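You operate a simulated robot arm through the tools that you are given. There is no shell and no other tool. Be economical: measure what you need, move in short steps, check, and stop when the job is done.

You are at the controls of a simulated robot arm. One attempt, no reset.

TASK
Wind the black bobbin till the winder reads HALF, and stand it in the READY cell.
Fine: the full bobbin comes off the drive into the SPARE cell, still full. Set down upright: what you pick out.

It is judged by the outcome, as a careful person would: the job done as asked, and still so three seconds after it is handed in. It fails if anything else is knocked over, pushed out of place, dropped, spilled or broken.

THE ROBOT
A 7-joint arm with a two-finger parallel gripper, fixed in place. Base frame: the origin is at the foot of the arm, x ahead of it, y to its left, z up; the work surface is at about z = 0. Lengths are in m, angles in degrees, forces in N, time in s.
With the tool pointing down near the work surface it reaches from about 0.24 to 0.62 m from the base axis. Its first joint turns from -66.0 to 66.0 degrees. Payload 2.6 kg.
Tool frame: the origin (TCP) lies between the finger pads and is the grasp point; the fingertips stand 0.03 m ahead of it; z points along the fingers, y is the line along which they close. Largest opening 0.094 m; finger width 0.028, thickness 0.01; the body of the gripper, 0.05 by 0.096 m, starts 0.055 m behind the TCP.
Orientation is told as [roll, pitch, yaw] about the base's x, y, z axes, in that order, counted from this pose: with the fingers straight down and closing along the base's y, the tool's x points along the base's -x, its y along +y and its z along -z.

THE INTERFACE
- The arm moves only by the tool arm_command. Its argument "commands" is a list of rows, each a list of 7 numbers: the shift along the tool's x, y, z in units of 300 mm (1.0 is 300 mm), then the turn, a rotation vector about the tool's x, y, z in units of 180 degrees (1.0 is 180 degrees), then the finger opening in m, from 0 to 0.094. In form: [[dx, dy, dz, wx, wy, wz, gripper], ...]. A call has 1 to 8 rows; each row is the pose to reach, as a shift and turn from the pose commanded when the call began, along the tool's axes at that moment. A call with a number of a shift or a turn outside -1 to 1 is refused whole. A row lasts 0.2 s, in which the tool goes at most 0.05 m and 8.6 degrees; a call with a longer step from one row to the next is refused whole, and so is a gripper value outside its range. Where a pose cannot be reached the arm comes as near as it can. A force on the tool above 70 N (or 10 N above the force at the start of the call, whichever is more), or a blocked arm, ends the call early, and 0.2 s more pass. Each finger travels about 0.072 m/s and halts on what it meets, pressing with about 27 N; the grip force reading is that of the motor and also rises with nothing between the fingers. The clock runs only during rows and for 0.2 s after the last one: add rows that repeat a pose to give the fingers time. The reply holds the time, the measured pose of the TCP, the force on the tool along the base axes, the opening and the grip force, in the units named above and with some noise, with the torque about the TCP (base axes, N m) and any sound that the robot's microphone picked up, and new pictures: "views" is both (left out), scene, wrist or none.
- Cameras (640 x 400 px; columns grow to the right, rows downward): "scene" is fixed at [0.0483, 0.4404, 0.5676]; the picture's right is [-0.74, -0.67, 0.00], its down [-0.41, 0.46, -0.78] and it looks along [0.52, -0.58, -0.62] (base axes); focal length 262 px, centre (320, 200). "wrist" rides on the gripper at [0.076, 0.014, -0.102] in the tool frame; the picture's right is [-0.18, 0.98, 0.00], its down [-0.75, -0.14, -0.64] and it looks along [-0.63, -0.12, 0.77] (tool axes); focal length 243 px, centre (320, 200). There is no depth. A picture from a camera that has moved, and an enlarged one, comes with that camera's place and axes in the base frame and with its lens. The place of the scene camera against the robot may be out by one fixed shift of up to 0.018 m in any direction.
- enlarge(camera, box): a new picture of the part [left, top, right, bottom] of that camera's present view, enlarged. It takes no simulated time.
- finish_job(): hands the job in; it is judged then, once.

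Work in short steps. Places have to be worked out from the pictures, the camera data and where the tool is seen: move nearer, look again, correct. Check each grasp and each placing, and mend what went wrong. You have 120 turns and 200 pictures in all, those below and enlarged ones among them. Open the gripper and draw the arm clear of the work before you hand the job in, unless the task says otherwise; then end with one line.

The tools are called after "Call:" by a JSON object that holds its "api" and its "payload". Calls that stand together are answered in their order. arm_command: Moves the arm, as the interface text tells. Its arguments: {"type":"object","properties":{"commands":{"type":"array"},"views":{"type":"string","enum":["both","scene","wrist","none"]}},"required":["commands"]} The other tools are called the same way: enlarge (camera, box) takes an enlarged picture of a part of a camera's view; finish_job () hands the job in.

At the start:

```text
t: 0.0
tool_pos: [0.2771, 0.2016, 0.3957]
tool_rot: [0.0, 0.0, 0.0]
force: [0.6, 0.0, -0.6]
torque: [0.04, -0.03, 0.02]
finger_gap: 0.094
gripper_force: 0.2
```

scene: 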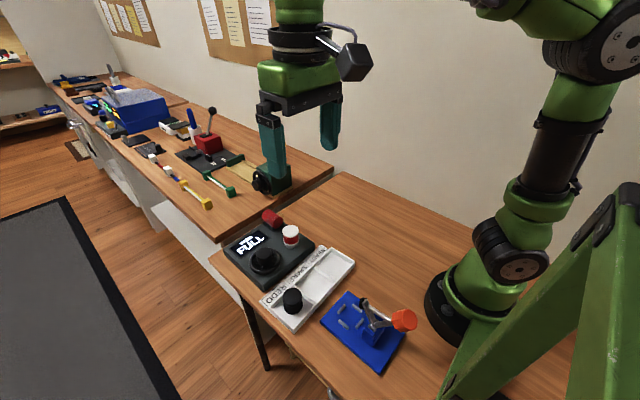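
wrist: 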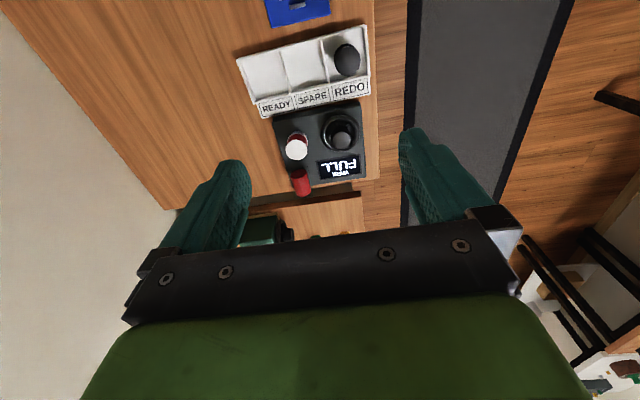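

The winder (screen FULL, red things, drive with bobbin) and a tray with READY/SPARE/REDO cells are visible. I'll enlarge both views to understand them.

Call:
{"api": "enlarge", "payload": {"camera": "scene", "box": [200, 200, 440, 350]}}

Call:
{"api": "enlarge", "payload": {"camera": "wrist", "box": [220, 0, 412, 220]}}

```text
2.67 times, centred on (320, 275) of scene
camera zoom: at [0.0483, 0.4404, 0.5676], right [-0.74, -0.67, 0.0], down [-0.41, 0.46, -0.78], along [0.52, -0.58, -0.62], focal length 698 px, centre (320, 0)
```

zoom: 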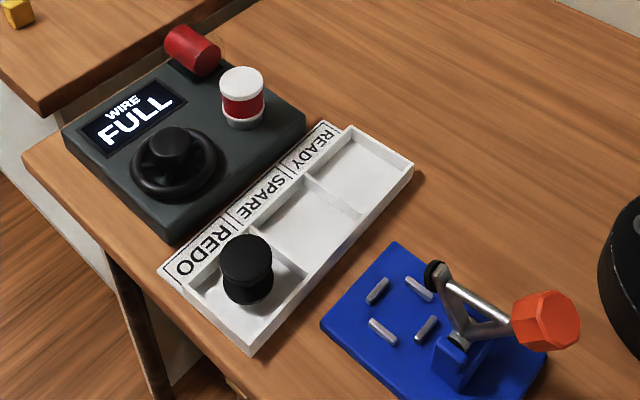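

```text
1.82 times, centred on (316, 110) of wrist
camera zoom: at [0.1988, 0.2175, 0.4986], right [0.18, 0.98, 0.0], down [0.75, -0.14, 0.64], along [0.63, -0.12, -0.77], focal length 441 px, centre (327, 364)
```

zoom: 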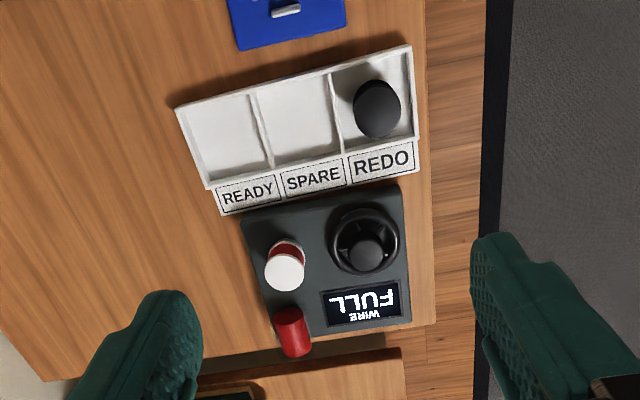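

Rough estimates: full bobbin on the drive ≈(0.42,0.13), handwheel ≈(0.415,0.217), SPARE ≈(0.29,0.17), READY ≈(0.29,0.09), black bobbin ≈(0.28,0.247). I'll move toward the winder to see it more closely.

Call:
{"api": "arm_command", "payload": {"commands": [[0, -0.07, 0.1, 0, 0, 0, 0.094], [0, -0.14, 0.2, 0, 0, 0, 0.094], [0, -0.15, 0.35, 0, 0, 0, 0.094], [0, -0.15, 0.5, 0, 0, 0, 0.094], [0, -0.15, 0.5, 0, 0, 0, 0.094]], "views": "both"}}

```text
t: 1.2
tool_pos: [0.2762, 0.1584, 0.2453]
tool_rot: [0.0, 0.1, 0.0]
force: [-0.2, -0.3, 0.2]
torque: [0.0, 0.0, -0.05]
finger_gap: 0.0941
gripper_force: 0.1
camera wrist: at [0.1989, 0.1722, 0.3479], right [0.18, 0.98, 0.0], down [0.75, -0.14, 0.64], along [0.63, -0.12, -0.77], focal length 243 px, centre (320, 200)
```

scene: 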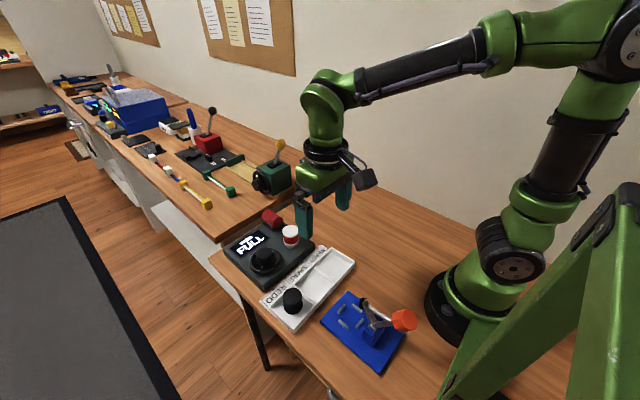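
wrist: 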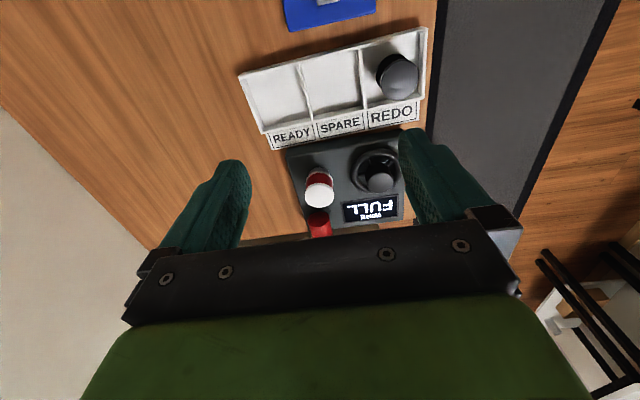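

Now a zoom on this view for triangulation.

Call:
{"api": "enlarge", "payload": {"camera": "wrist", "box": [230, 20, 440, 240]}}

```text
1.82 times, centred on (335, 130) of wrist
camera zoom: at [0.1989, 0.1722, 0.3479], right [0.18, 0.98, 0.0], down [0.75, -0.14, 0.64], along [0.63, -0.12, -0.77], focal length 441 px, centre (293, 327)
```

zoom: 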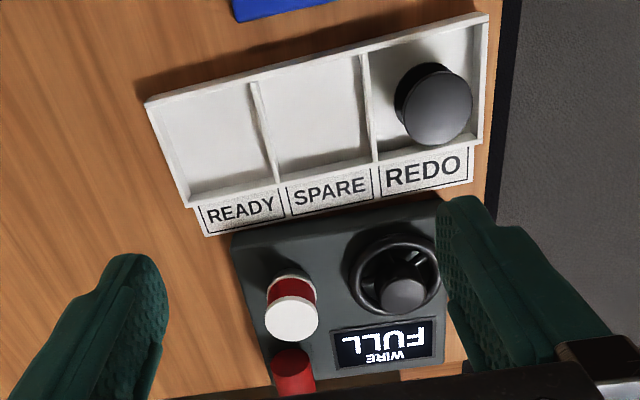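

Call:
{"api": "enlarge", "payload": {"camera": "scene", "box": [215, 200, 325, 285]}}

Call:
{"api": "enlarge", "payload": {"camera": "wrist", "box": [270, 130, 430, 240]}}

```text
4.71 times, centred on (270, 242) of scene
camera zoom: at [0.0483, 0.4403, 0.5676], right [-0.74, -0.67, 0.0], down [-0.41, 0.46, -0.78], along [0.52, -0.58, -0.62], focal length 1232 px, centre (555, 0)
```

zoom: 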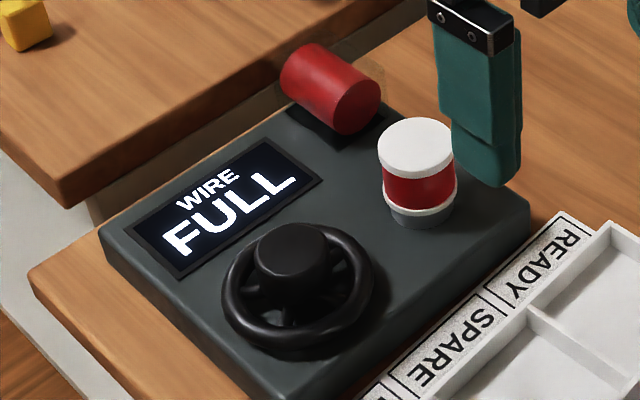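

```text
3.64 times, centred on (350, 185) of wrist
camera zoom: at [0.1989, 0.1722, 0.3479], right [0.18, 0.98, 0.0], down [0.75, -0.14, 0.64], along [0.63, -0.12, -0.77], focal length 882 px, centre (211, 254)
```

zoom: 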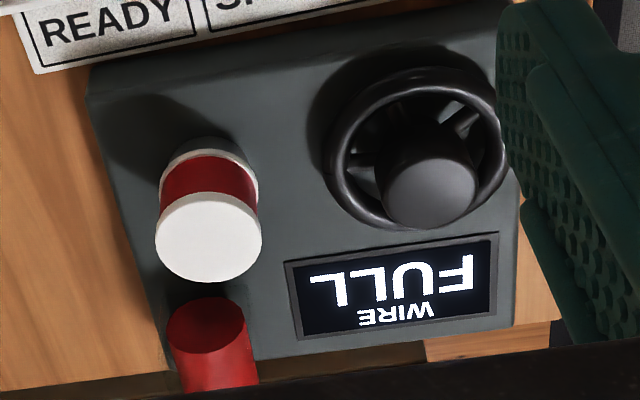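

White bobbin top ≈(0.405,0.133,0.086), handwheel hub ≈(0.404,0.217,0.074); the red cylinder is likely the wire supply spool. I'll move above the white bobbin with narrower fingers at safe height and check alignment.

Call:
{"api": "arm_command", "payload": {"commands": [[-0.11, -0.02, 0.05, 0, 0, 0, 0.08], [-0.22, -0.04, 0.12, 0, 0, 0, 0.07], [-0.33, -0.07, 0.2, 0, 0, 0, 0.07], [-0.42, -0.085, 0.25, 0, 0, 0, 0.07], [-0.43, -0.085, 0.25, 0, 0, 0, 0.07]], "views": "both"}}

```text
t: 2.4
tool_pos: [0.4046, 0.1318, 0.1709]
tool_rot: [0.0, 0.0, -0.1]
force: [0.9, 0.6, 0.1]
torque: [0.0, -0.01, 0.0]
finger_gap: 0.0702
gripper_force: 0.1
camera wrist: at [0.3279, 0.1467, 0.273], right [0.18, 0.98, 0.0], down [0.75, -0.14, 0.64], along [0.63, -0.12, -0.77], focal length 243 px, centre (320, 200)
```

scene: 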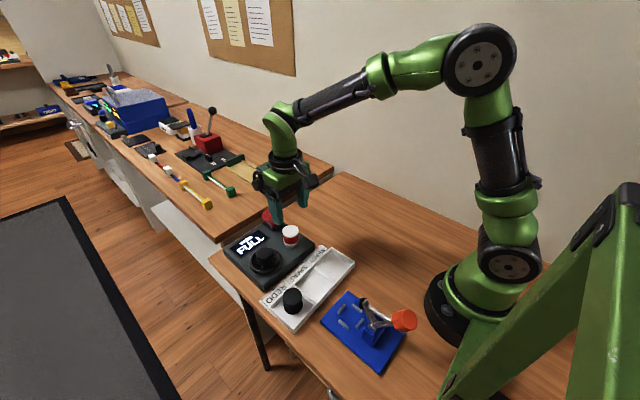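
wrist: 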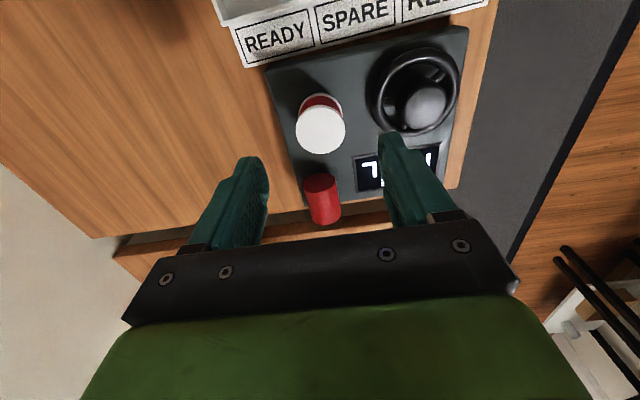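

Call:
{"api": "enlarge", "payload": {"camera": "wrist", "box": [240, 20, 480, 240]}}

Call:
{"api": "arm_command", "payload": {"commands": [[-0.03, -0.003, 0.08, 0, 0, 0, 0.07], [-0.03, -0.003, 0.14, 0, 0, 0, 0.07], [-0.03, -0.003, 0.14, 0, 0, 0, 0.07]], "views": "both"}}

```text
1.82 times, centred on (360, 130) of wrist
camera zoom: at [0.3279, 0.1467, 0.273], right [0.18, 0.98, 0.0], down [0.75, -0.14, 0.64], along [0.63, -0.12, -0.77], focal length 441 px, centre (247, 327)
```

zoom: 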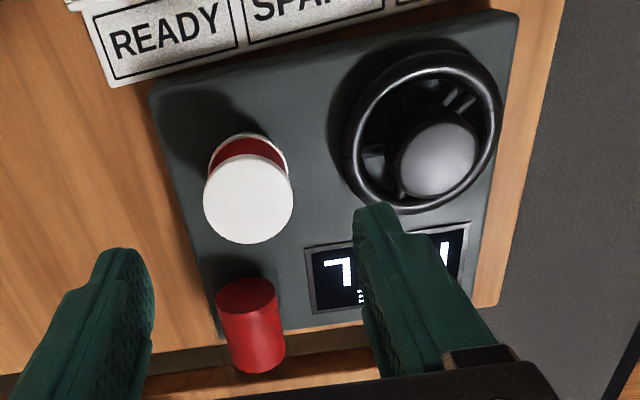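

```text
t: 3.2
tool_pos: [0.4142, 0.1302, 0.1286]
tool_rot: [0.0, 0.0, 0.1]
force: [0.5, -0.3, 0.2]
torque: [-0.02, 0.0, -0.02]
finger_gap: 0.0701
gripper_force: 0.0
camera wrist: at [0.3364, 0.1461, 0.2315], right [0.18, 0.98, 0.0], down [0.75, -0.14, 0.64], along [0.63, -0.12, -0.77], focal length 243 px, centre (320, 200)
```

scene: 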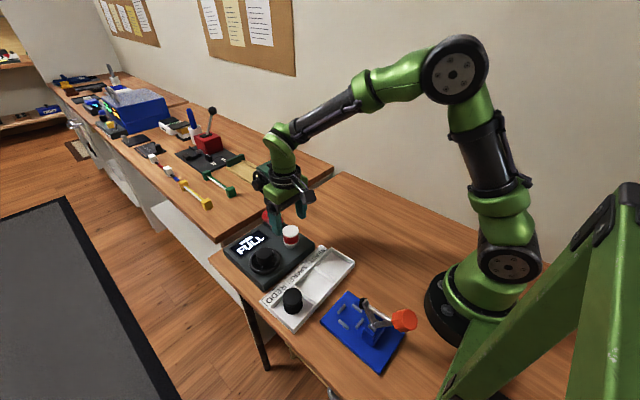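
wrist: 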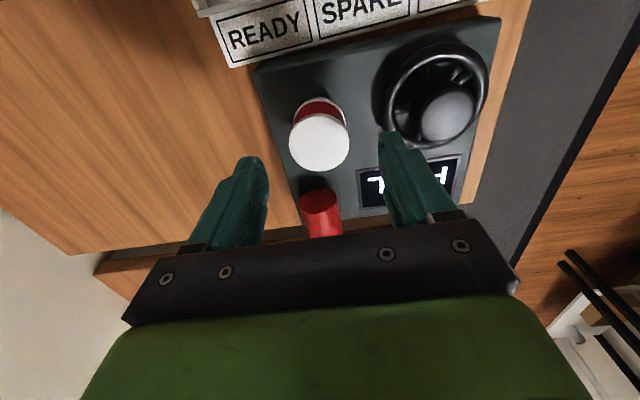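

Top of bobbin ≈(0.4115,0.131,0.079), TCP nearly above. I narrow the fingers to 0.056 (to clear the handwheel) and descend to z≈0.081.

Call:
{"api": "arm_command", "payload": {"commands": [[0.008, 0.003, 0.0, 0, 0, 0, 0.056], [0.008, 0.003, 0.05, 0, 0, 0, 0.056], [0.008, 0.003, 0.1, 0, 0, 0, 0.056], [0.008, 0.003, 0.13, 0, 0, 0, 0.056], [0.008, 0.003, 0.157, 0, 0, 0, 0.056], [0.008, 0.003, 0.157, 0, 0, 0, 0.056]], "views": "both"}}

```text
t: 4.6
tool_pos: [0.4114, 0.1322, 0.0822]
tool_rot: [0.1, 0.0, 0.1]
force: [0.2, 0.1, 0.5]
torque: [0.01, 0.02, 0.0]
finger_gap: 0.056
gripper_force: 0.0
camera wrist: at [0.334, 0.1471, 0.1843], right [0.18, 0.98, 0.0], down [0.75, -0.14, 0.64], along [0.63, -0.12, -0.77], focal length 243 px, centre (320, 200)
```

scene: 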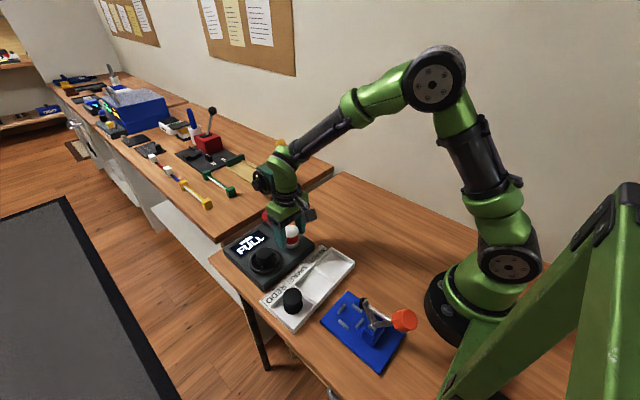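
wrist: 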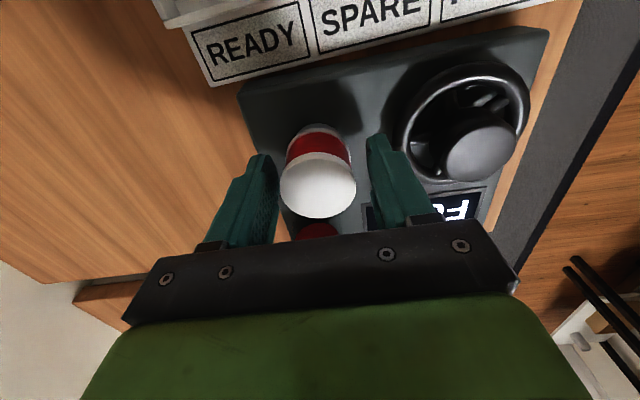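

The bobbin top sits at the TCP pixel, centred between the fingers. Closing.

Call:
{"api": "arm_command", "payload": {"commands": [[0, 0, 0, 0, 0, 0, 0.045], [0, 0, 0, 0, 0, 0, 0.03], [0, 0, 0, 0, 0, 0, 0.03], [0, 0, 0, 0, 0, 0, 0.03]], "views": "scene"}}

Call:
{"api": "enlarge", "payload": {"camera": "scene", "box": [230, 190, 350, 280]}}

```text
t: 5.6
tool_pos: [0.4106, 0.1317, 0.0828]
tool_rot: [0.0, 0.1, 0.0]
force: [-1.8, 0.2, 1.2]
torque: [0.01, -0.02, -0.02]
finger_gap: 0.0414
gripper_force: 26.9
```

scene: 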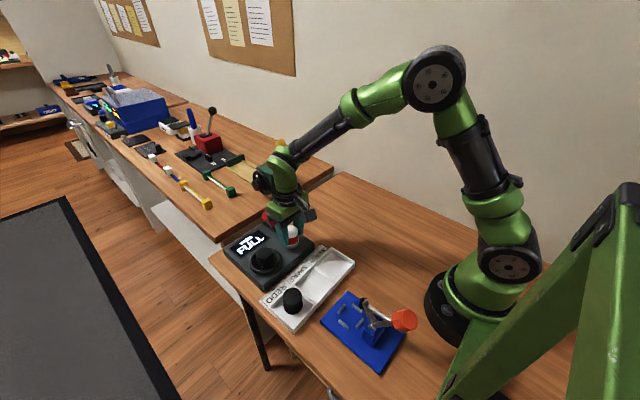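

```text
4.44 times, centred on (290, 235) of scene
camera zoom: at [0.0483, 0.4404, 0.5676], right [-0.74, -0.67, 0.0], down [-0.41, 0.46, -0.78], along [0.52, -0.58, -0.62], focal length 1163 px, centre (453, 44)
```

zoom: 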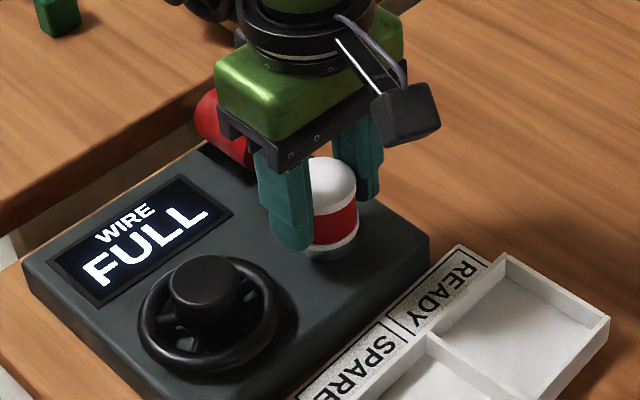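

Gripped at 0.0414. Lifting straight up gently.

Call:
{"api": "arm_command", "payload": {"commands": [[0, 0, -0.03, 0, 0, 0, 0.03], [0, 0, -0.08, 0, 0, 0, 0.03], [0, 0, -0.15, 0, 0, 0, 0.03], [0, 0, -0.25, 0, 0, 0, 0.03], [0, 0, -0.25, 0, 0, 0, 0.03]], "views": "both"}}

Call:
{"api": "enlarge", "payload": {"camera": "scene", "box": [220, 170, 360, 275]}}

```text
t: 6.8
tool_pos: [0.4099, 0.1315, 0.1575]
tool_rot: [0.0, 0.0, -0.1]
force: [0.6, 1.1, -1.8]
torque: [-0.01, 0.02, 0.0]
finger_gap: 0.0415
gripper_force: 26.7
camera wrist: at [0.3335, 0.1477, 0.2596], right [0.18, 0.98, 0.0], down [0.75, -0.14, 0.64], along [0.63, -0.12, -0.77], focal length 243 px, centre (320, 200)
```

scene: 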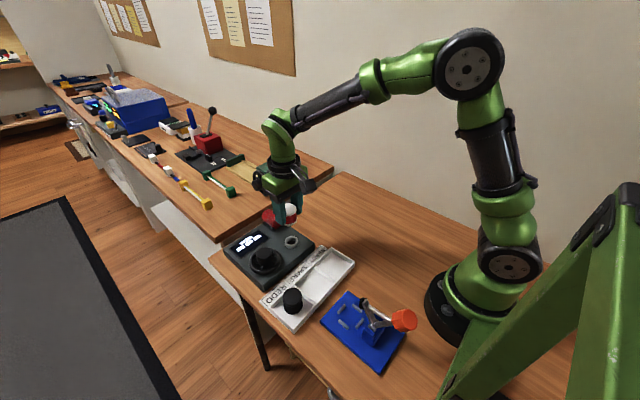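
wrist: 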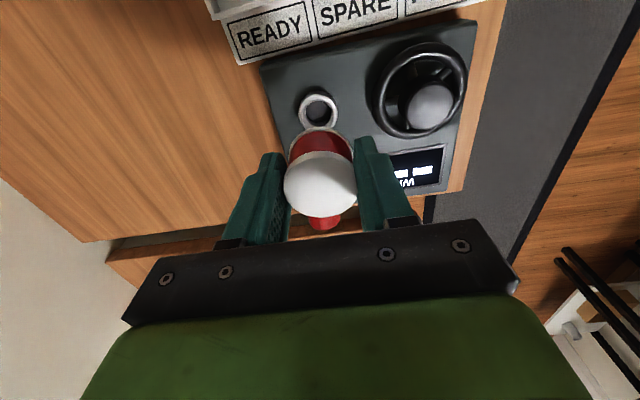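

```text
3.81 times, centred on (290, 222) of scene
camera zoom: at [0.0483, 0.4404, 0.5676], right [-0.74, -0.67, 0.0], down [-0.41, 0.46, -0.78], along [0.52, -0.58, -0.62], focal length 997 px, centre (434, 114)
```

zoom: 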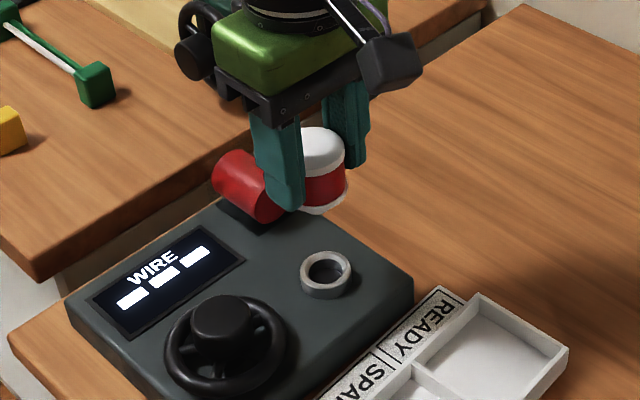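

The bobbin is free and the display shows dashes; the drive is a ring socket. Moving over the SPARE cell at this height.

Call:
{"api": "arm_command", "payload": {"commands": [[0.1, 0.033, 0, 0, 0, 0, 0.03], [0.2, 0.066, 0, 0, 0, 0, 0.03], [0.3, 0.1, 0, 0, 0, 0, 0.03], [0.4, 0.132, 0, 0, 0, 0, 0.03], [0.4, 0.132, 0.1, 0, 0, 0, 0.03], [0.4, 0.132, 0.1, 0, 0, 0, 0.03]], "views": "both"}}

Call:
{"api": "enlarge", "payload": {"camera": "scene", "box": [240, 200, 380, 335]}}

```text
t: 8.2
tool_pos: [0.2916, 0.1719, 0.1259]
tool_rot: [0.0, 0.0, 0.1]
force: [0.3, 0.0, -0.1]
torque: [0.03, 0.0, 0.0]
finger_gap: 0.0417
gripper_force: 27.3
camera wrist: at [0.2144, 0.1867, 0.2292], right [0.18, 0.98, 0.0], down [0.75, -0.14, 0.64], along [0.63, -0.12, -0.77], focal length 243 px, centre (320, 200)
```

scene: 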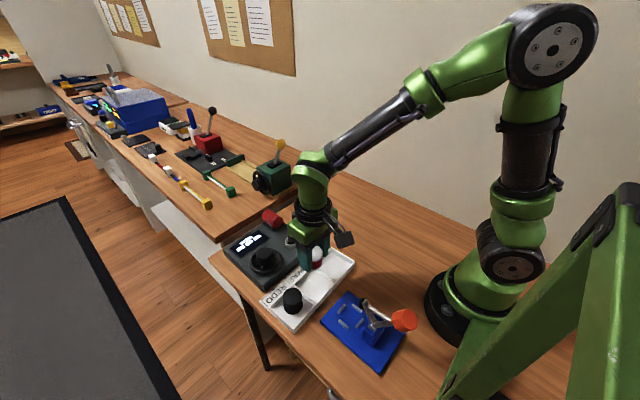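
wrist: 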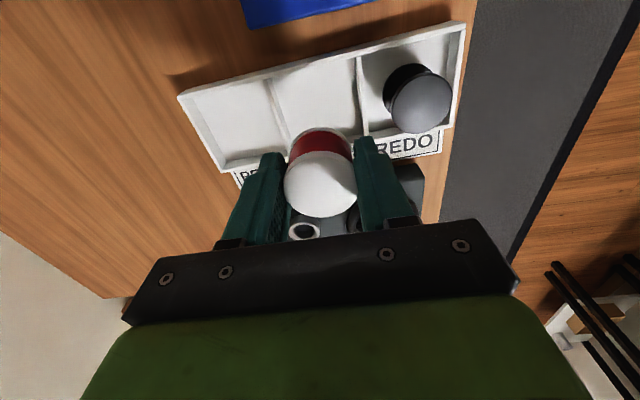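

```text
2.96 times, centred on (310, 268) of scene
camera zoom: at [0.0483, 0.4404, 0.5676], right [-0.74, -0.67, 0.0], down [-0.41, 0.46, -0.78], along [0.52, -0.58, -0.62], focal length 775 px, centre (350, 0)
```

zoom: 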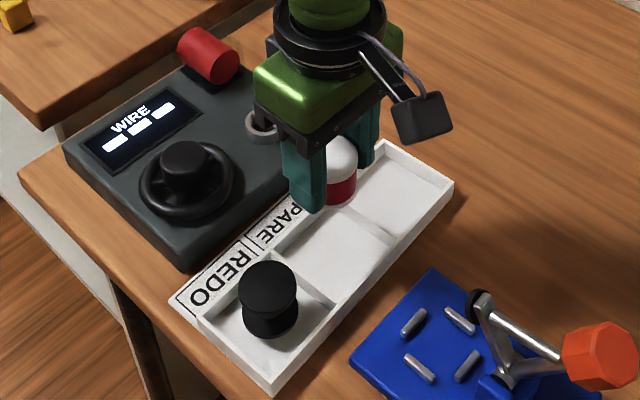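

SPARE cell centre is ≈(0.286,0.174) by the wrist view. I shift there, align to the tray yaw (~1.7°) and descend to z≈0.065.

Call:
{"api": "arm_command", "payload": {"commands": [[0.018, 0.007, 0.0, 0, 0, -0.0095, 0.03], [0.018, 0.007, 0.1, 0, 0, -0.0095, 0.03], [0.018, 0.007, 0.2, 0, 0, -0.0095, 0.03], [0.018, 0.007, 0.2, 0, 0, -0.0095, 0.03]], "views": "both"}}

Call:
{"api": "enlarge", "payload": {"camera": "scene", "box": [250, 220, 370, 310]}}

```text
t: 9.2
tool_pos: [0.2864, 0.1737, 0.0668]
tool_rot: [0.0, -0.1, 1.7]
force: [-1.3, 0.2, -0.7]
torque: [-0.06, 0.02, 0.02]
finger_gap: 0.0419
gripper_force: 26.5
camera wrist: at [0.2096, 0.1865, 0.1689], right [0.15, 0.99, 0.0], down [0.76, -0.12, 0.64], along [0.63, -0.1, -0.77], focal length 243 px, centre (320, 200)
```

scene: 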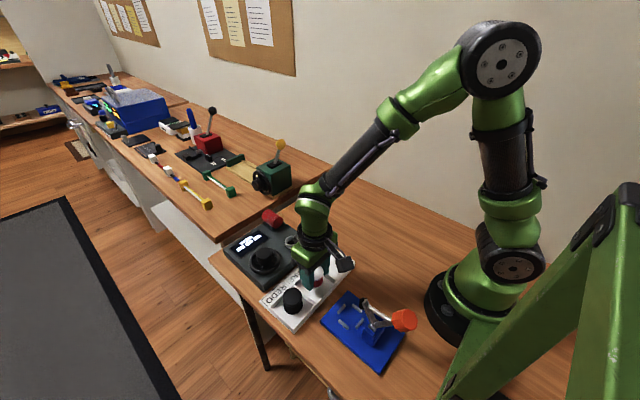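
wrist: 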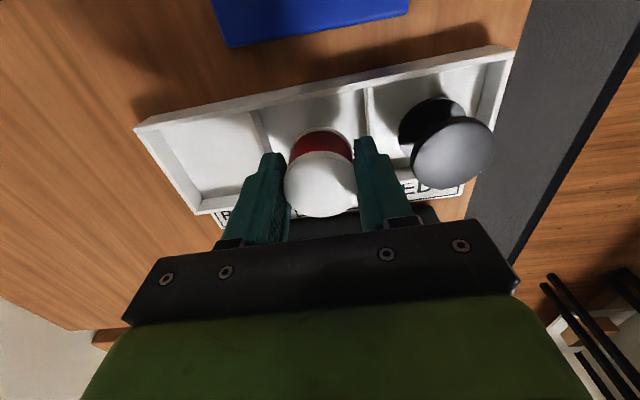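

```text
4.44 times, centred on (310, 265) of scene
camera zoom: at [0.0483, 0.4404, 0.5676], right [-0.74, -0.67, 0.0], down [-0.41, 0.46, -0.78], along [0.52, -0.58, -0.62], focal length 1163 px, centre (364, -89)
```

zoom: 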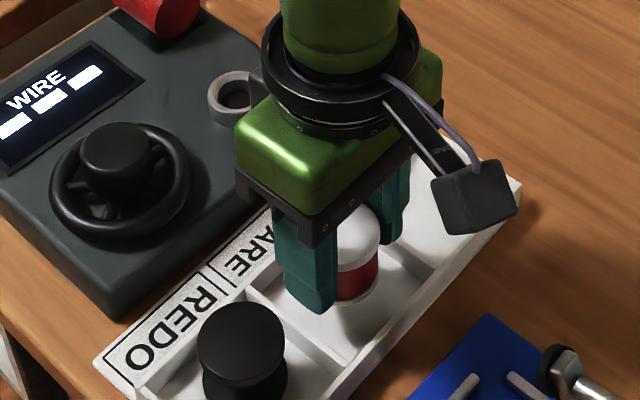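

Well centred. Descending in small steps until contact.

Call:
{"api": "arm_command", "payload": {"commands": [[0, 0.003, 0.03, 0, 0, 0, 0.03], [0, 0.003, 0.05, 0, 0, 0, 0.03], [0, 0.003, 0.06, 0, 0, 0, 0.03], [0, 0.003, 0.07, 0, 0, 0, 0.03], [0, 0.003, 0.07, 0, 0, 0, 0.03]], "views": "wrist"}}

Call:
{"api": "enlarge", "payload": {"camera": "scene", "box": [270, 240, 350, 300]}}

```text
t: 10.4
tool_pos: [0.2887, 0.1747, 0.0479]
tool_rot: [0.0, -0.1, 1.8]
force: [7.7, 2.5, 22.2]
torque: [0.15, -0.37, -0.02]
finger_gap: 0.0416
gripper_force: 27.2
camera wrist: at [0.2097, 0.1877, 0.149], right [0.15, 0.99, 0.0], down [0.75, -0.12, 0.65], along [0.64, -0.1, -0.76], focal length 243 px, centre (320, 200)
```

wrist: 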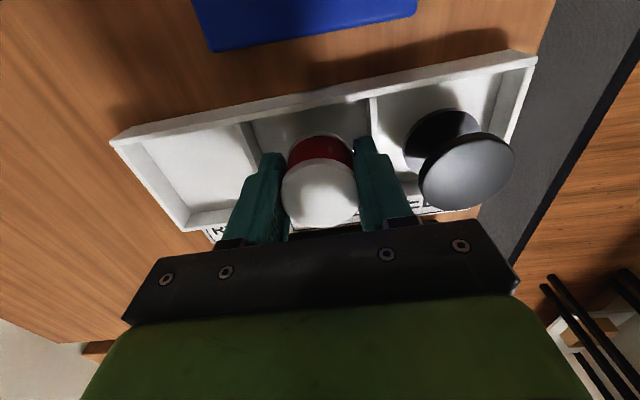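

```text
6.67 times, centred on (310, 270) of scene
camera zoom: at [0.0482, 0.4403, 0.5677], right [-0.74, -0.67, 0.0], down [-0.41, 0.46, -0.78], along [0.52, -0.58, -0.62], focal length 1745 px, centre (387, -267)
```

zoom: 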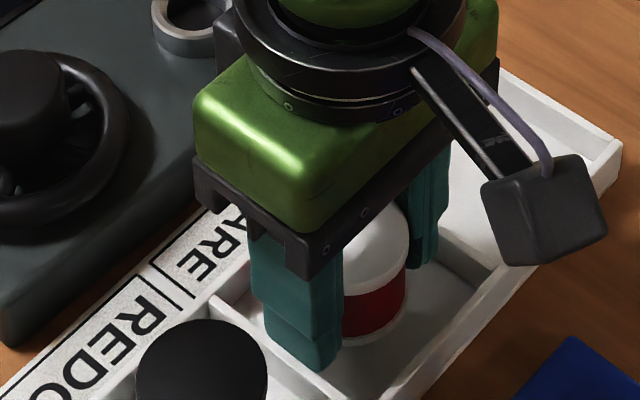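

Firm contact with about the floor (22 N up, acting at the bobbin's bottom). I ease up by ~2 mm and check the force before releasing.

Call:
{"api": "arm_command", "payload": {"commands": [[0, 0, -0.004, 0, 0, 0, 0.03], [0, 0, -0.006, 0, 0, 0, 0.03]], "views": "none"}}

```text
t: 11.0
tool_pos: [0.2854, 0.1747, 0.0468]
tool_rot: [-0.1, 0.1, 1.7]
force: [2.6, 0.9, 6.2]
torque: [0.07, -0.11, 0.01]
finger_gap: 0.0408
gripper_force: 26.6
```

Light contact now. Releasing slightly (0.046) to keep clear of the dividers.

Call:
{"api": "arm_command", "payload": {"commands": [[0, 0, -0.006, 0, 0, 0, 0.0435], [0, 0, -0.006, 0, 0, 0, 0.046], [0, 0, -0.006, 0, 0, 0, 0.046]], "views": "wrist"}}

Call:
{"api": "enlarge", "payload": {"camera": "scene", "box": [270, 240, 350, 300]}}

```text
t: 11.8
tool_pos: [0.2859, 0.174, 0.0492]
tool_rot: [0.1, 0.1, 1.7]
force: [-1.2, -2.0, -1.4]
torque: [-0.08, -0.02, 0.09]
finger_gap: 0.0448
gripper_force: 0.0
camera wrist: at [0.2085, 0.1871, 0.1521], right [0.15, 0.99, 0.0], down [0.76, -0.12, 0.64], along [0.63, -0.1, -0.77], focal length 243 px, centre (320, 200)
```

wrist: 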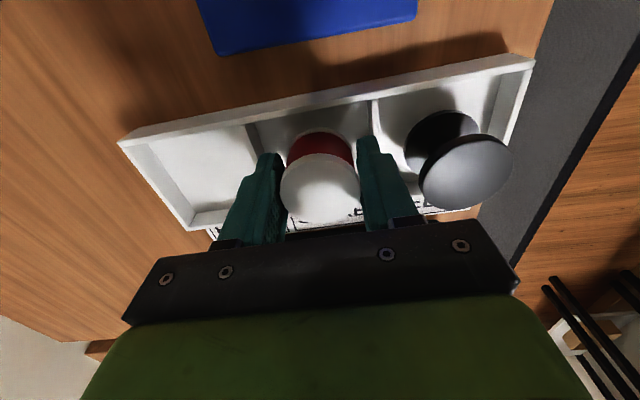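

```text
6.67 times, centred on (310, 270) of scene
camera zoom: at [0.0483, 0.4404, 0.5676], right [-0.74, -0.67, 0.0], down [-0.41, 0.46, -0.78], along [0.52, -0.58, -0.62], focal length 1745 px, centre (387, -267)
```

zoom: 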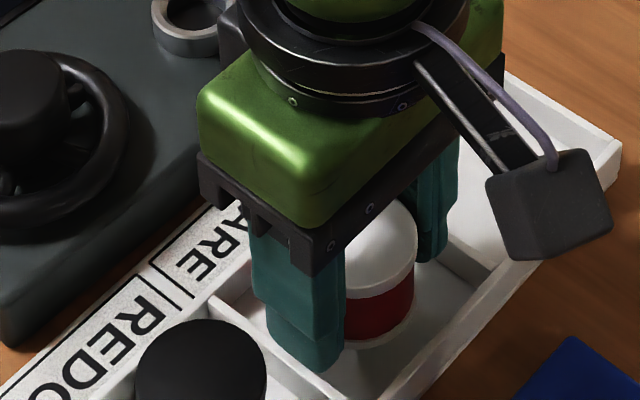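

Released and upright. Lifting straight up.

Call:
{"api": "arm_command", "payload": {"commands": [[0, 0, -0.01, 0, 0, 0, 0.046], [0, 0, -0.03, 0, 0, 0, 0.046], [0, 0, -0.07, 0, 0, 0, 0.046], [0, 0, -0.15, 0, 0, 0, 0.05], [0, 0, -0.3, 0, 0, 0, 0.06], [0, 0, -0.3, 0, 0, 0, 0.06]], "views": "both"}}

Call:
{"api": "enlarge", "payload": {"camera": "scene", "box": [240, 220, 370, 330]}}

```text
t: 13.2
tool_pos: [0.2844, 0.1748, 0.1407]
tool_rot: [0.0, -0.1, 1.8]
force: [0.4, -0.4, -0.4]
torque: [0.01, 0.0, 0.01]
finger_gap: 0.0599
gripper_force: 0.0
camera wrist: at [0.2084, 0.187, 0.2431], right [0.15, 0.99, 0.0], down [0.76, -0.12, 0.64], along [0.63, -0.1, -0.77], focal length 243 px, centre (320, 200)
```

scene: 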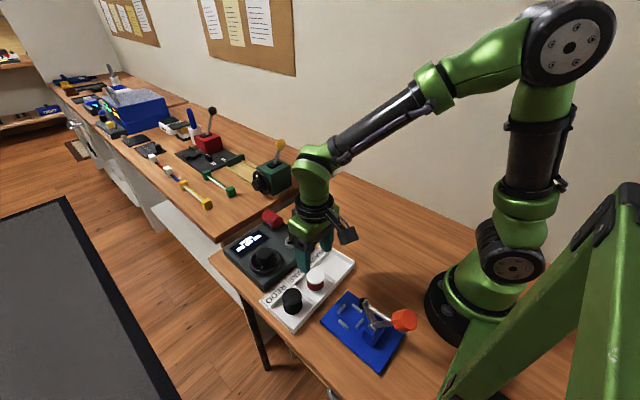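
wrist: 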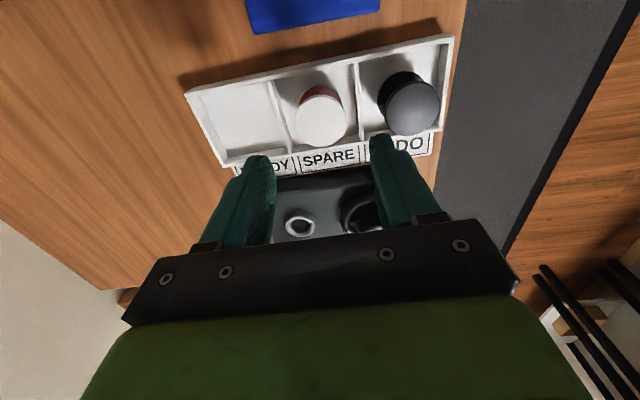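

```text
3.64 times, centred on (305, 275) of scene
camera zoom: at [0.0483, 0.4403, 0.5676], right [-0.74, -0.67, 0.0], down [-0.41, 0.46, -0.78], along [0.52, -0.58, -0.62], focal length 952 px, centre (374, -73)
```

zoom: 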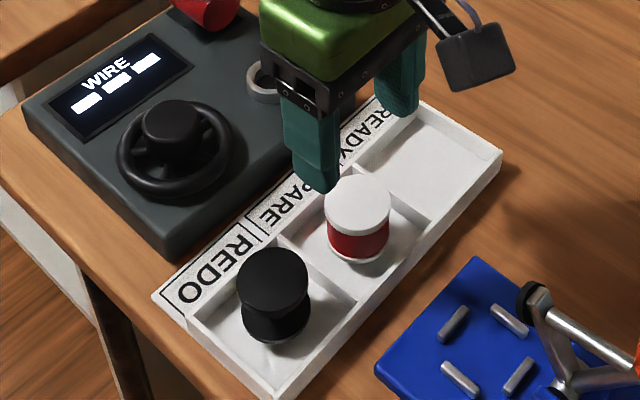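

White bobbin stands upright in SPARE, well placed. Black bobbin top ≈(0.287,0.249). I move over it with opening 0.05 and hover at z≈0.09.

Call:
{"api": "arm_command", "payload": {"commands": [[-0.008, 0.12, 0, 0, 0, 0, 0.05], [-0.016, 0.247, 0, 0, 0, 0, 0.05], [-0.016, 0.247, 0.1, 0, 0, 0, 0.05], [-0.016, 0.247, 0.167, 0, 0, 0, 0.05], [-0.016, 0.247, 0.167, 0, 0, 0, 0.05]], "views": "both"}}

Call:
{"api": "enlarge", "payload": {"camera": "wrist", "box": [220, 90, 420, 230]}}

```text
t: 14.4
tool_pos: [0.2883, 0.2481, 0.0881]
tool_rot: [0.0, 0.0, 1.7]
force: [-0.5, -0.1, -0.4]
torque: [-0.01, -0.03, -0.01]
finger_gap: 0.0499
gripper_force: 0.0
camera wrist: at [0.2105, 0.2611, 0.1917], right [0.15, 0.99, 0.0], down [0.76, -0.12, 0.64], along [0.63, -0.1, -0.77], focal length 243 px, centre (320, 200)
```

scene: 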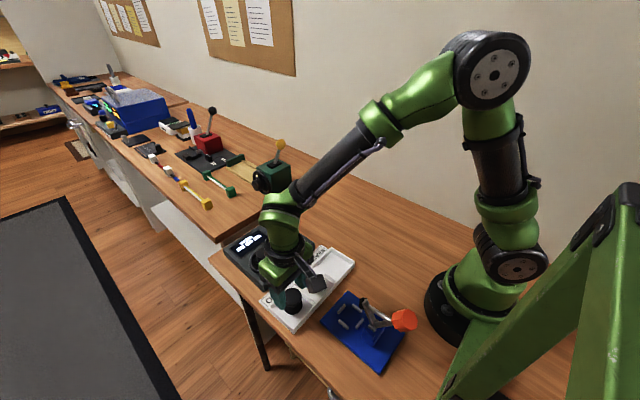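
wrist: 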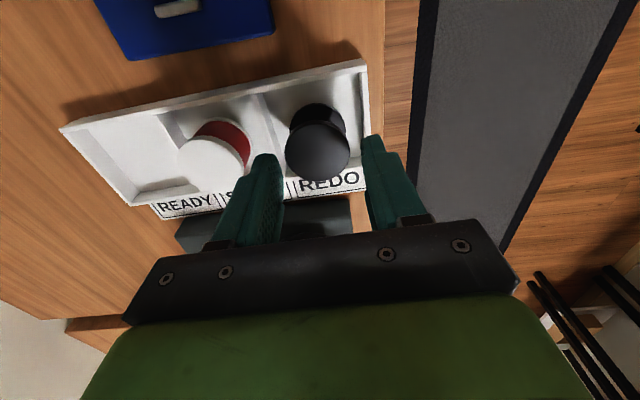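

```text
2.86 times, centred on (320, 160) of wrist
camera zoom: at [0.2105, 0.2611, 0.1917], right [0.15, 0.99, 0.0], down [0.76, -0.12, 0.64], along [0.63, -0.1, -0.77], focal length 693 px, centre (320, 314)
```

zoom: 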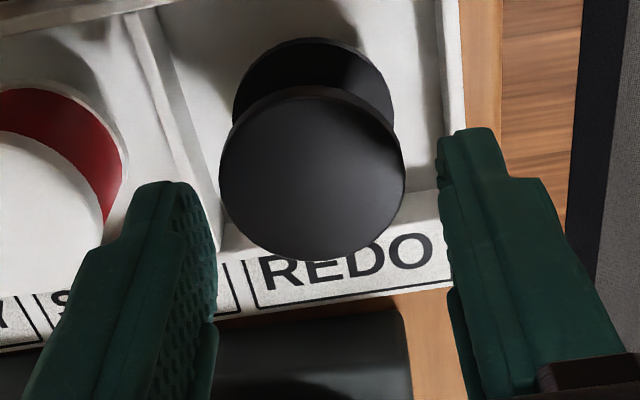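

Black bobbin ≈(0.287,0.247), centred in its cell. Small correction and descend to z≈0.046.

Call:
{"api": "arm_command", "payload": {"commands": [[0.005, -0.0035, 0.04, 0, 0, 0, 0.049], [0.005, -0.0035, 0.08, 0, 0, 0, 0.049], [0.005, -0.0035, 0.11, 0, 0, 0, 0.049], [0.005, -0.0035, 0.14, 0, 0, 0, 0.049], [0.005, -0.0035, 0.14, 0, 0, 0, 0.049]], "views": "wrist"}}

Call:
{"api": "enlarge", "payload": {"camera": "scene", "box": [240, 250, 340, 325]}}

```text
t: 15.6
tool_pos: [0.2878, 0.251, 0.0515]
tool_rot: [0.4, -0.2, 1.8]
force: [-21.6, -9.8, 64.8]
torque: [1.8, 0.86, 0.71]
finger_gap: 0.0442
gripper_force: 0.0
camera wrist: at [0.2093, 0.2623, 0.1535], right [0.15, 0.99, 0.01], down [0.76, -0.12, 0.64], along [0.64, -0.09, -0.76], focal length 243 px, centre (320, 200)
```

wrist: 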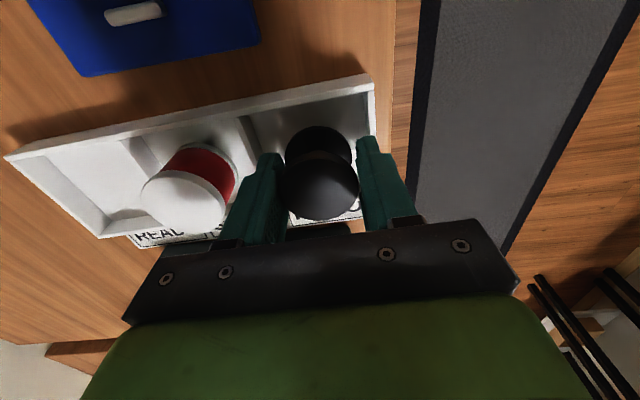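

```text
5.33 times, centred on (290, 288) of scene
camera zoom: at [0.048, 0.4401, 0.5678], right [-0.74, -0.67, 0.0], down [-0.41, 0.46, -0.78], along [0.52, -0.58, -0.62], focal length 1396 px, centre (480, -267)
```

zoom: 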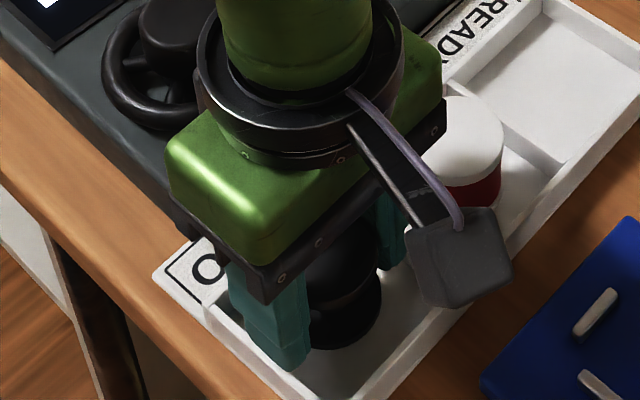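

The +y finger landed on the tray's outer wall (top ≈0.021). I back up at once to z≈0.056 and will grip the top flange above the walls instead.

Call:
{"api": "arm_command", "payload": {"commands": [[0, 0, -0.02, 0, 0, 0, 0.05], [0, 0, -0.034, 0, 0, 0, 0.05], [0, 0, -0.034, 0, 0, 0, 0.05]], "views": "both"}}

Call:
{"api": "enlarge", "payload": {"camera": "wrist", "box": [220, 90, 420, 230]}}

```text
t: 16.4
tool_pos: [0.2872, 0.2472, 0.0583]
tool_rot: [-0.1, 0.0, 1.7]
force: [-0.6, -0.1, 0.0]
torque: [-0.03, 0.0, 0.03]
finger_gap: 0.05
gripper_force: 0.1
camera wrist: at [0.2098, 0.26, 0.1597], right [0.16, 0.99, 0.0], down [0.76, -0.12, 0.64], along [0.63, -0.1, -0.77], focal length 243 px, centre (320, 200)
```

scene: 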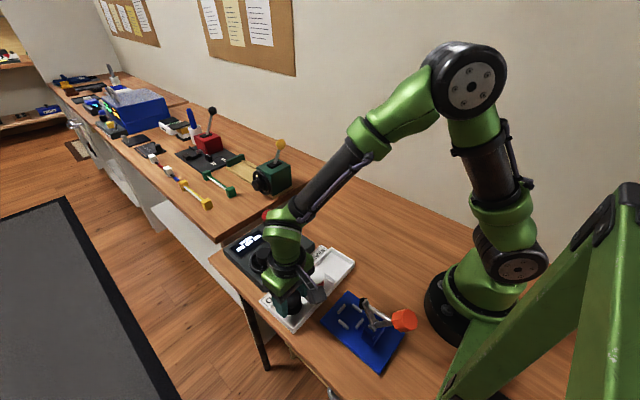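
wrist: 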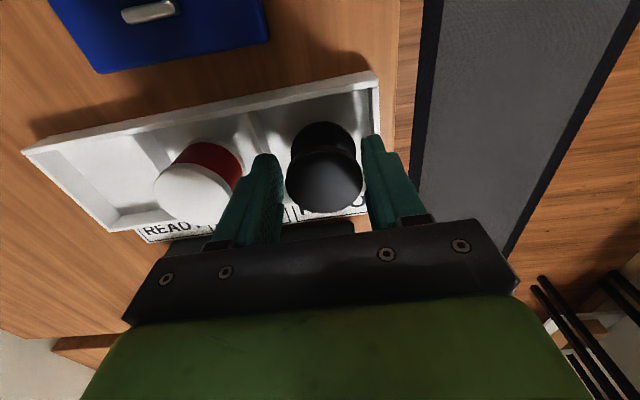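

```text
2.86 times, centred on (320, 160) of wrist
camera zoom: at [0.2098, 0.26, 0.1597], right [0.16, 0.99, 0.0], down [0.76, -0.12, 0.64], along [0.63, -0.1, -0.77], focal length 693 px, centre (320, 314)
```

zoom: 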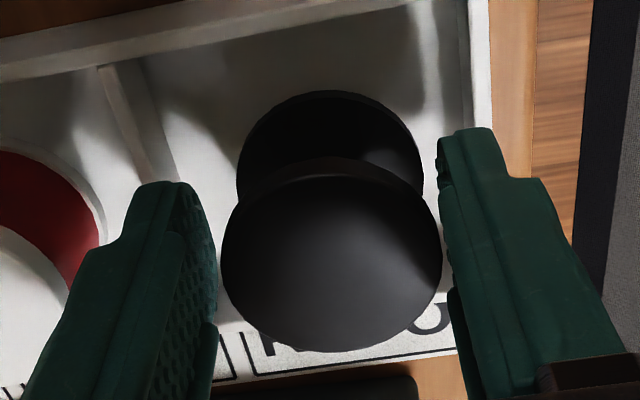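

Bobbin still upright, at ≈(0.288,0.2495). Centre on it, z≈0.054 (tips just above the wall top), and close.

Call:
{"api": "arm_command", "payload": {"commands": [[-0.003, 0.008, 0.006, 0, 0, 0, 0.05], [-0.003, 0.008, 0.0125, 0, 0, 0, 0.05], [-0.003, 0.008, 0.0125, 0, 0, 0, 0.044], [-0.003, 0.008, 0.0125, 0, 0, 0, 0.03], [-0.003, 0.008, 0.0125, 0, 0, 0, 0.03], [-0.003, 0.008, 0.0125, 0, 0, 0, 0.03]], "views": "wrist"}}

Call:
{"api": "enlarge", "payload": {"camera": "scene", "box": [240, 250, 340, 325]}}

```text
t: 17.8
tool_pos: [0.2884, 0.2506, 0.054]
tool_rot: [0.0, 0.1, 1.7]
force: [0.6, 1.1, 0.7]
torque: [0.05, -0.02, -0.02]
finger_gap: 0.041
gripper_force: 26.8
camera wrist: at [0.2106, 0.2629, 0.1562], right [0.15, 0.99, 0.0], down [0.76, -0.12, 0.64], along [0.63, -0.1, -0.77], focal length 243 px, centre (320, 200)
```

wrist: 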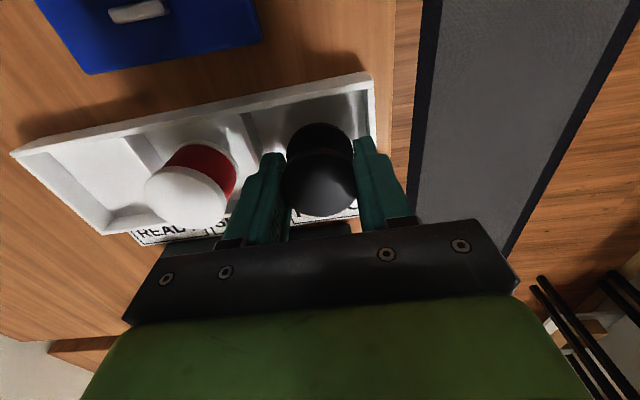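

```text
5.33 times, centred on (290, 288) of scene
camera zoom: at [0.0483, 0.4403, 0.5676], right [-0.74, -0.67, 0.0], down [-0.41, 0.46, -0.78], along [0.52, -0.58, -0.62], focal length 1396 px, centre (480, -267)
```

zoom: 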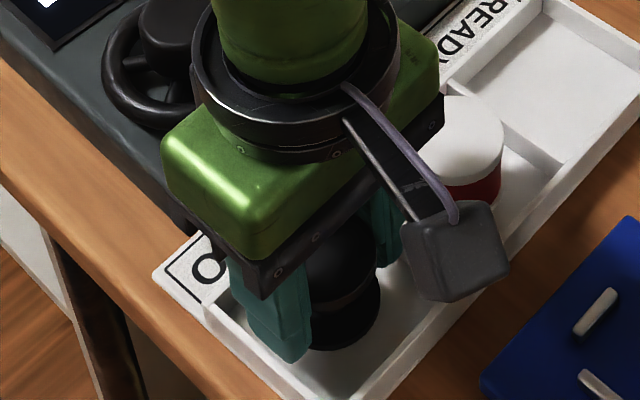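

Gripped (0.041). Lift and check.

Call:
{"api": "arm_command", "payload": {"commands": [[0, 0, -0.02, 0, 0, 0, 0.03], [0, 0, -0.08, 0, 0, 0, 0.03], [0, 0, -0.2, 0, 0, 0, 0.03], [0, 0, -0.35, 0, 0, 0, 0.03], [0, 0, -0.35, 0, 0, 0, 0.03]], "views": "both"}}

Call:
{"api": "enlarge", "payload": {"camera": "scene", "box": [230, 190, 370, 325]}}

Call:
{"api": "enlarge", "payload": {"camera": "wrist", "box": [220, 90, 420, 230]}}

```text
t: 19.0
tool_pos: [0.2887, 0.2497, 0.1589]
tool_rot: [0.0, 0.0, 1.7]
force: [0.1, -0.1, -0.9]
torque: [0.01, -0.01, 0.0]
finger_gap: 0.0409
gripper_force: 26.8
camera wrist: at [0.211, 0.2629, 0.2618], right [0.15, 0.99, 0.0], down [0.76, -0.12, 0.64], along [0.63, -0.1, -0.77], focal length 243 px, centre (320, 200)
```

scene: 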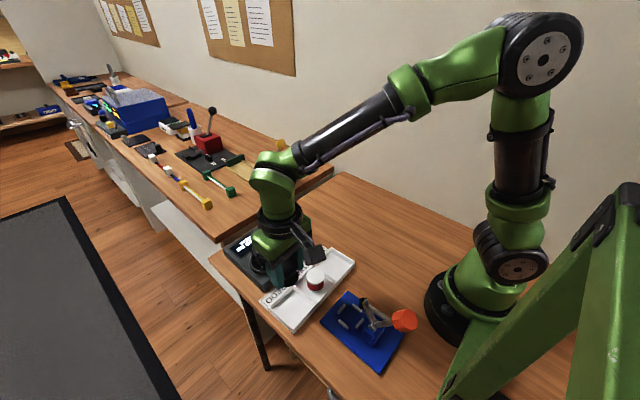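
wrist: 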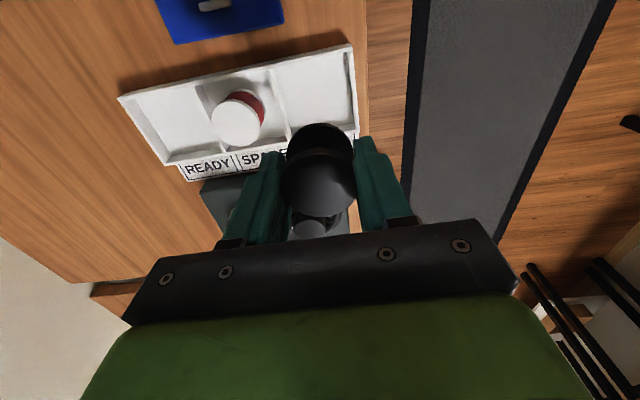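

```text
2.96 times, centred on (300, 258) of scene
camera zoom: at [0.0483, 0.4403, 0.5676], right [-0.74, -0.67, 0.0], down [-0.41, 0.46, -0.78], along [0.52, -0.58, -0.62], focal length 775 px, centre (379, 30)
```

zoom: 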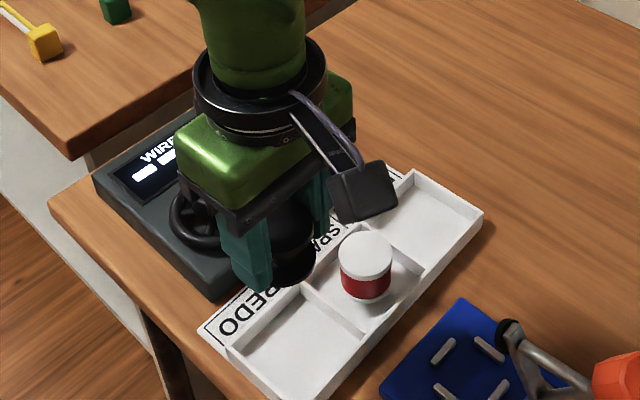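

```text
2.86 times, centred on (320, 160) of wrist
camera zoom: at [0.211, 0.2629, 0.2618], right [0.15, 0.99, 0.0], down [0.76, -0.12, 0.64], along [0.63, -0.1, -0.77], focal length 693 px, centre (320, 314)
```

zoom: 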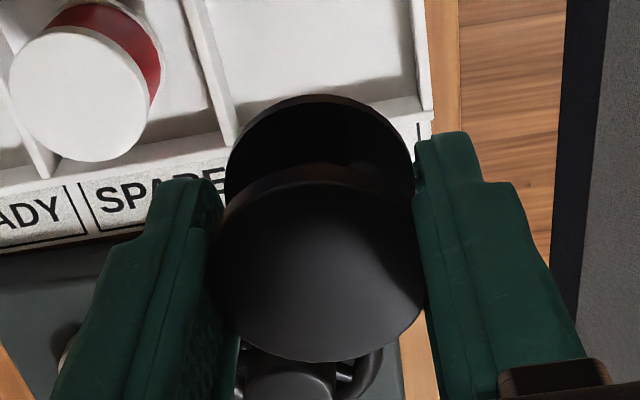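

Black bobbin is held upright and centred. Moving over the drive at (0.4106,0.1315), same place where the full one came off.

Call:
{"api": "arm_command", "payload": {"commands": [[-0.1, -0.1, 0, 0, 0, 0, 0.03], [-0.2, -0.2, 0, 0, 0, 0, 0.03], [-0.3, -0.3, 0, 0, 0, 0, 0.03], [-0.394, -0.4055, 0, 0, 0, 0, 0.03], [-0.394, -0.4055, 0.1, 0, 0, 0, 0.03], [-0.394, -0.4055, 0.1, 0, 0, 0, 0.03]], "views": "both"}}

Call:
{"api": "enlarge", "payload": {"camera": "wrist", "box": [220, 70, 420, 210]}}

Call:
{"api": "enlarge", "payload": {"camera": "scene", "box": [230, 180, 350, 270]}}

```text
t: 20.4
tool_pos: [0.4086, 0.1308, 0.1292]
tool_rot: [0.0, 0.0, 1.6]
force: [0.0, 0.1, -0.7]
torque: [-0.02, 0.0, 0.01]
finger_gap: 0.041
gripper_force: 27.1
camera wrist: at [0.3318, 0.1436, 0.2309], right [0.15, 0.99, 0.0], down [0.76, -0.12, 0.64], along [0.63, -0.1, -0.77], focal length 243 px, centre (320, 200)
```

scene: 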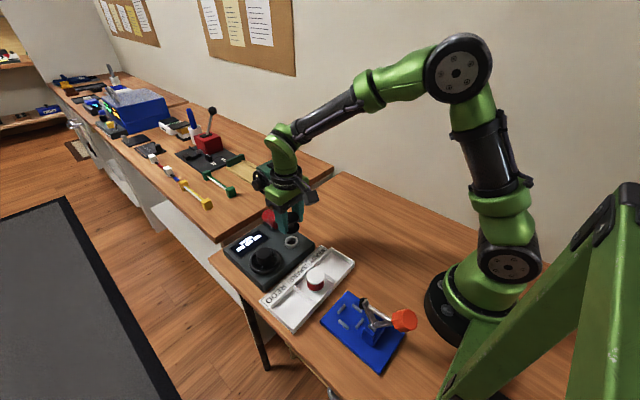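
wrist: 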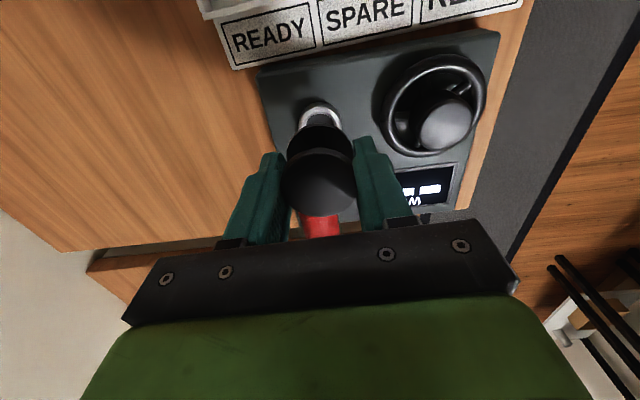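

```text
2.86 times, centred on (320, 140) of wrist
camera zoom: at [0.3318, 0.1436, 0.2309], right [0.15, 0.99, 0.0], down [0.76, -0.12, 0.64], along [0.63, -0.1, -0.77], focal length 693 px, centre (320, 371)
```

zoom: 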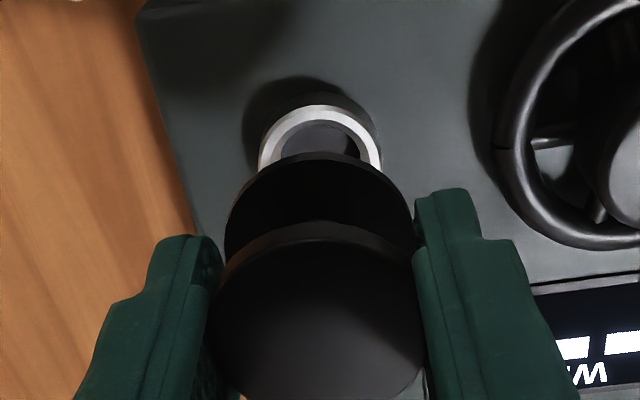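

```text
4.44 times, centred on (290, 225) of scene
camera zoom: at [0.0483, 0.4403, 0.5676], right [-0.74, -0.67, 0.0], down [-0.41, 0.46, -0.78], along [0.52, -0.58, -0.62], focal length 1163 px, centre (453, 89)
```

zoom: 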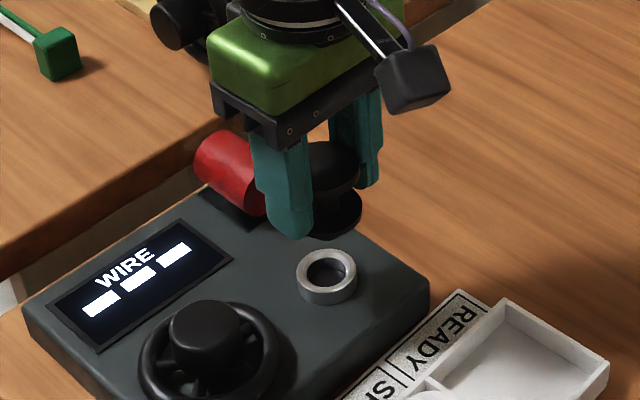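

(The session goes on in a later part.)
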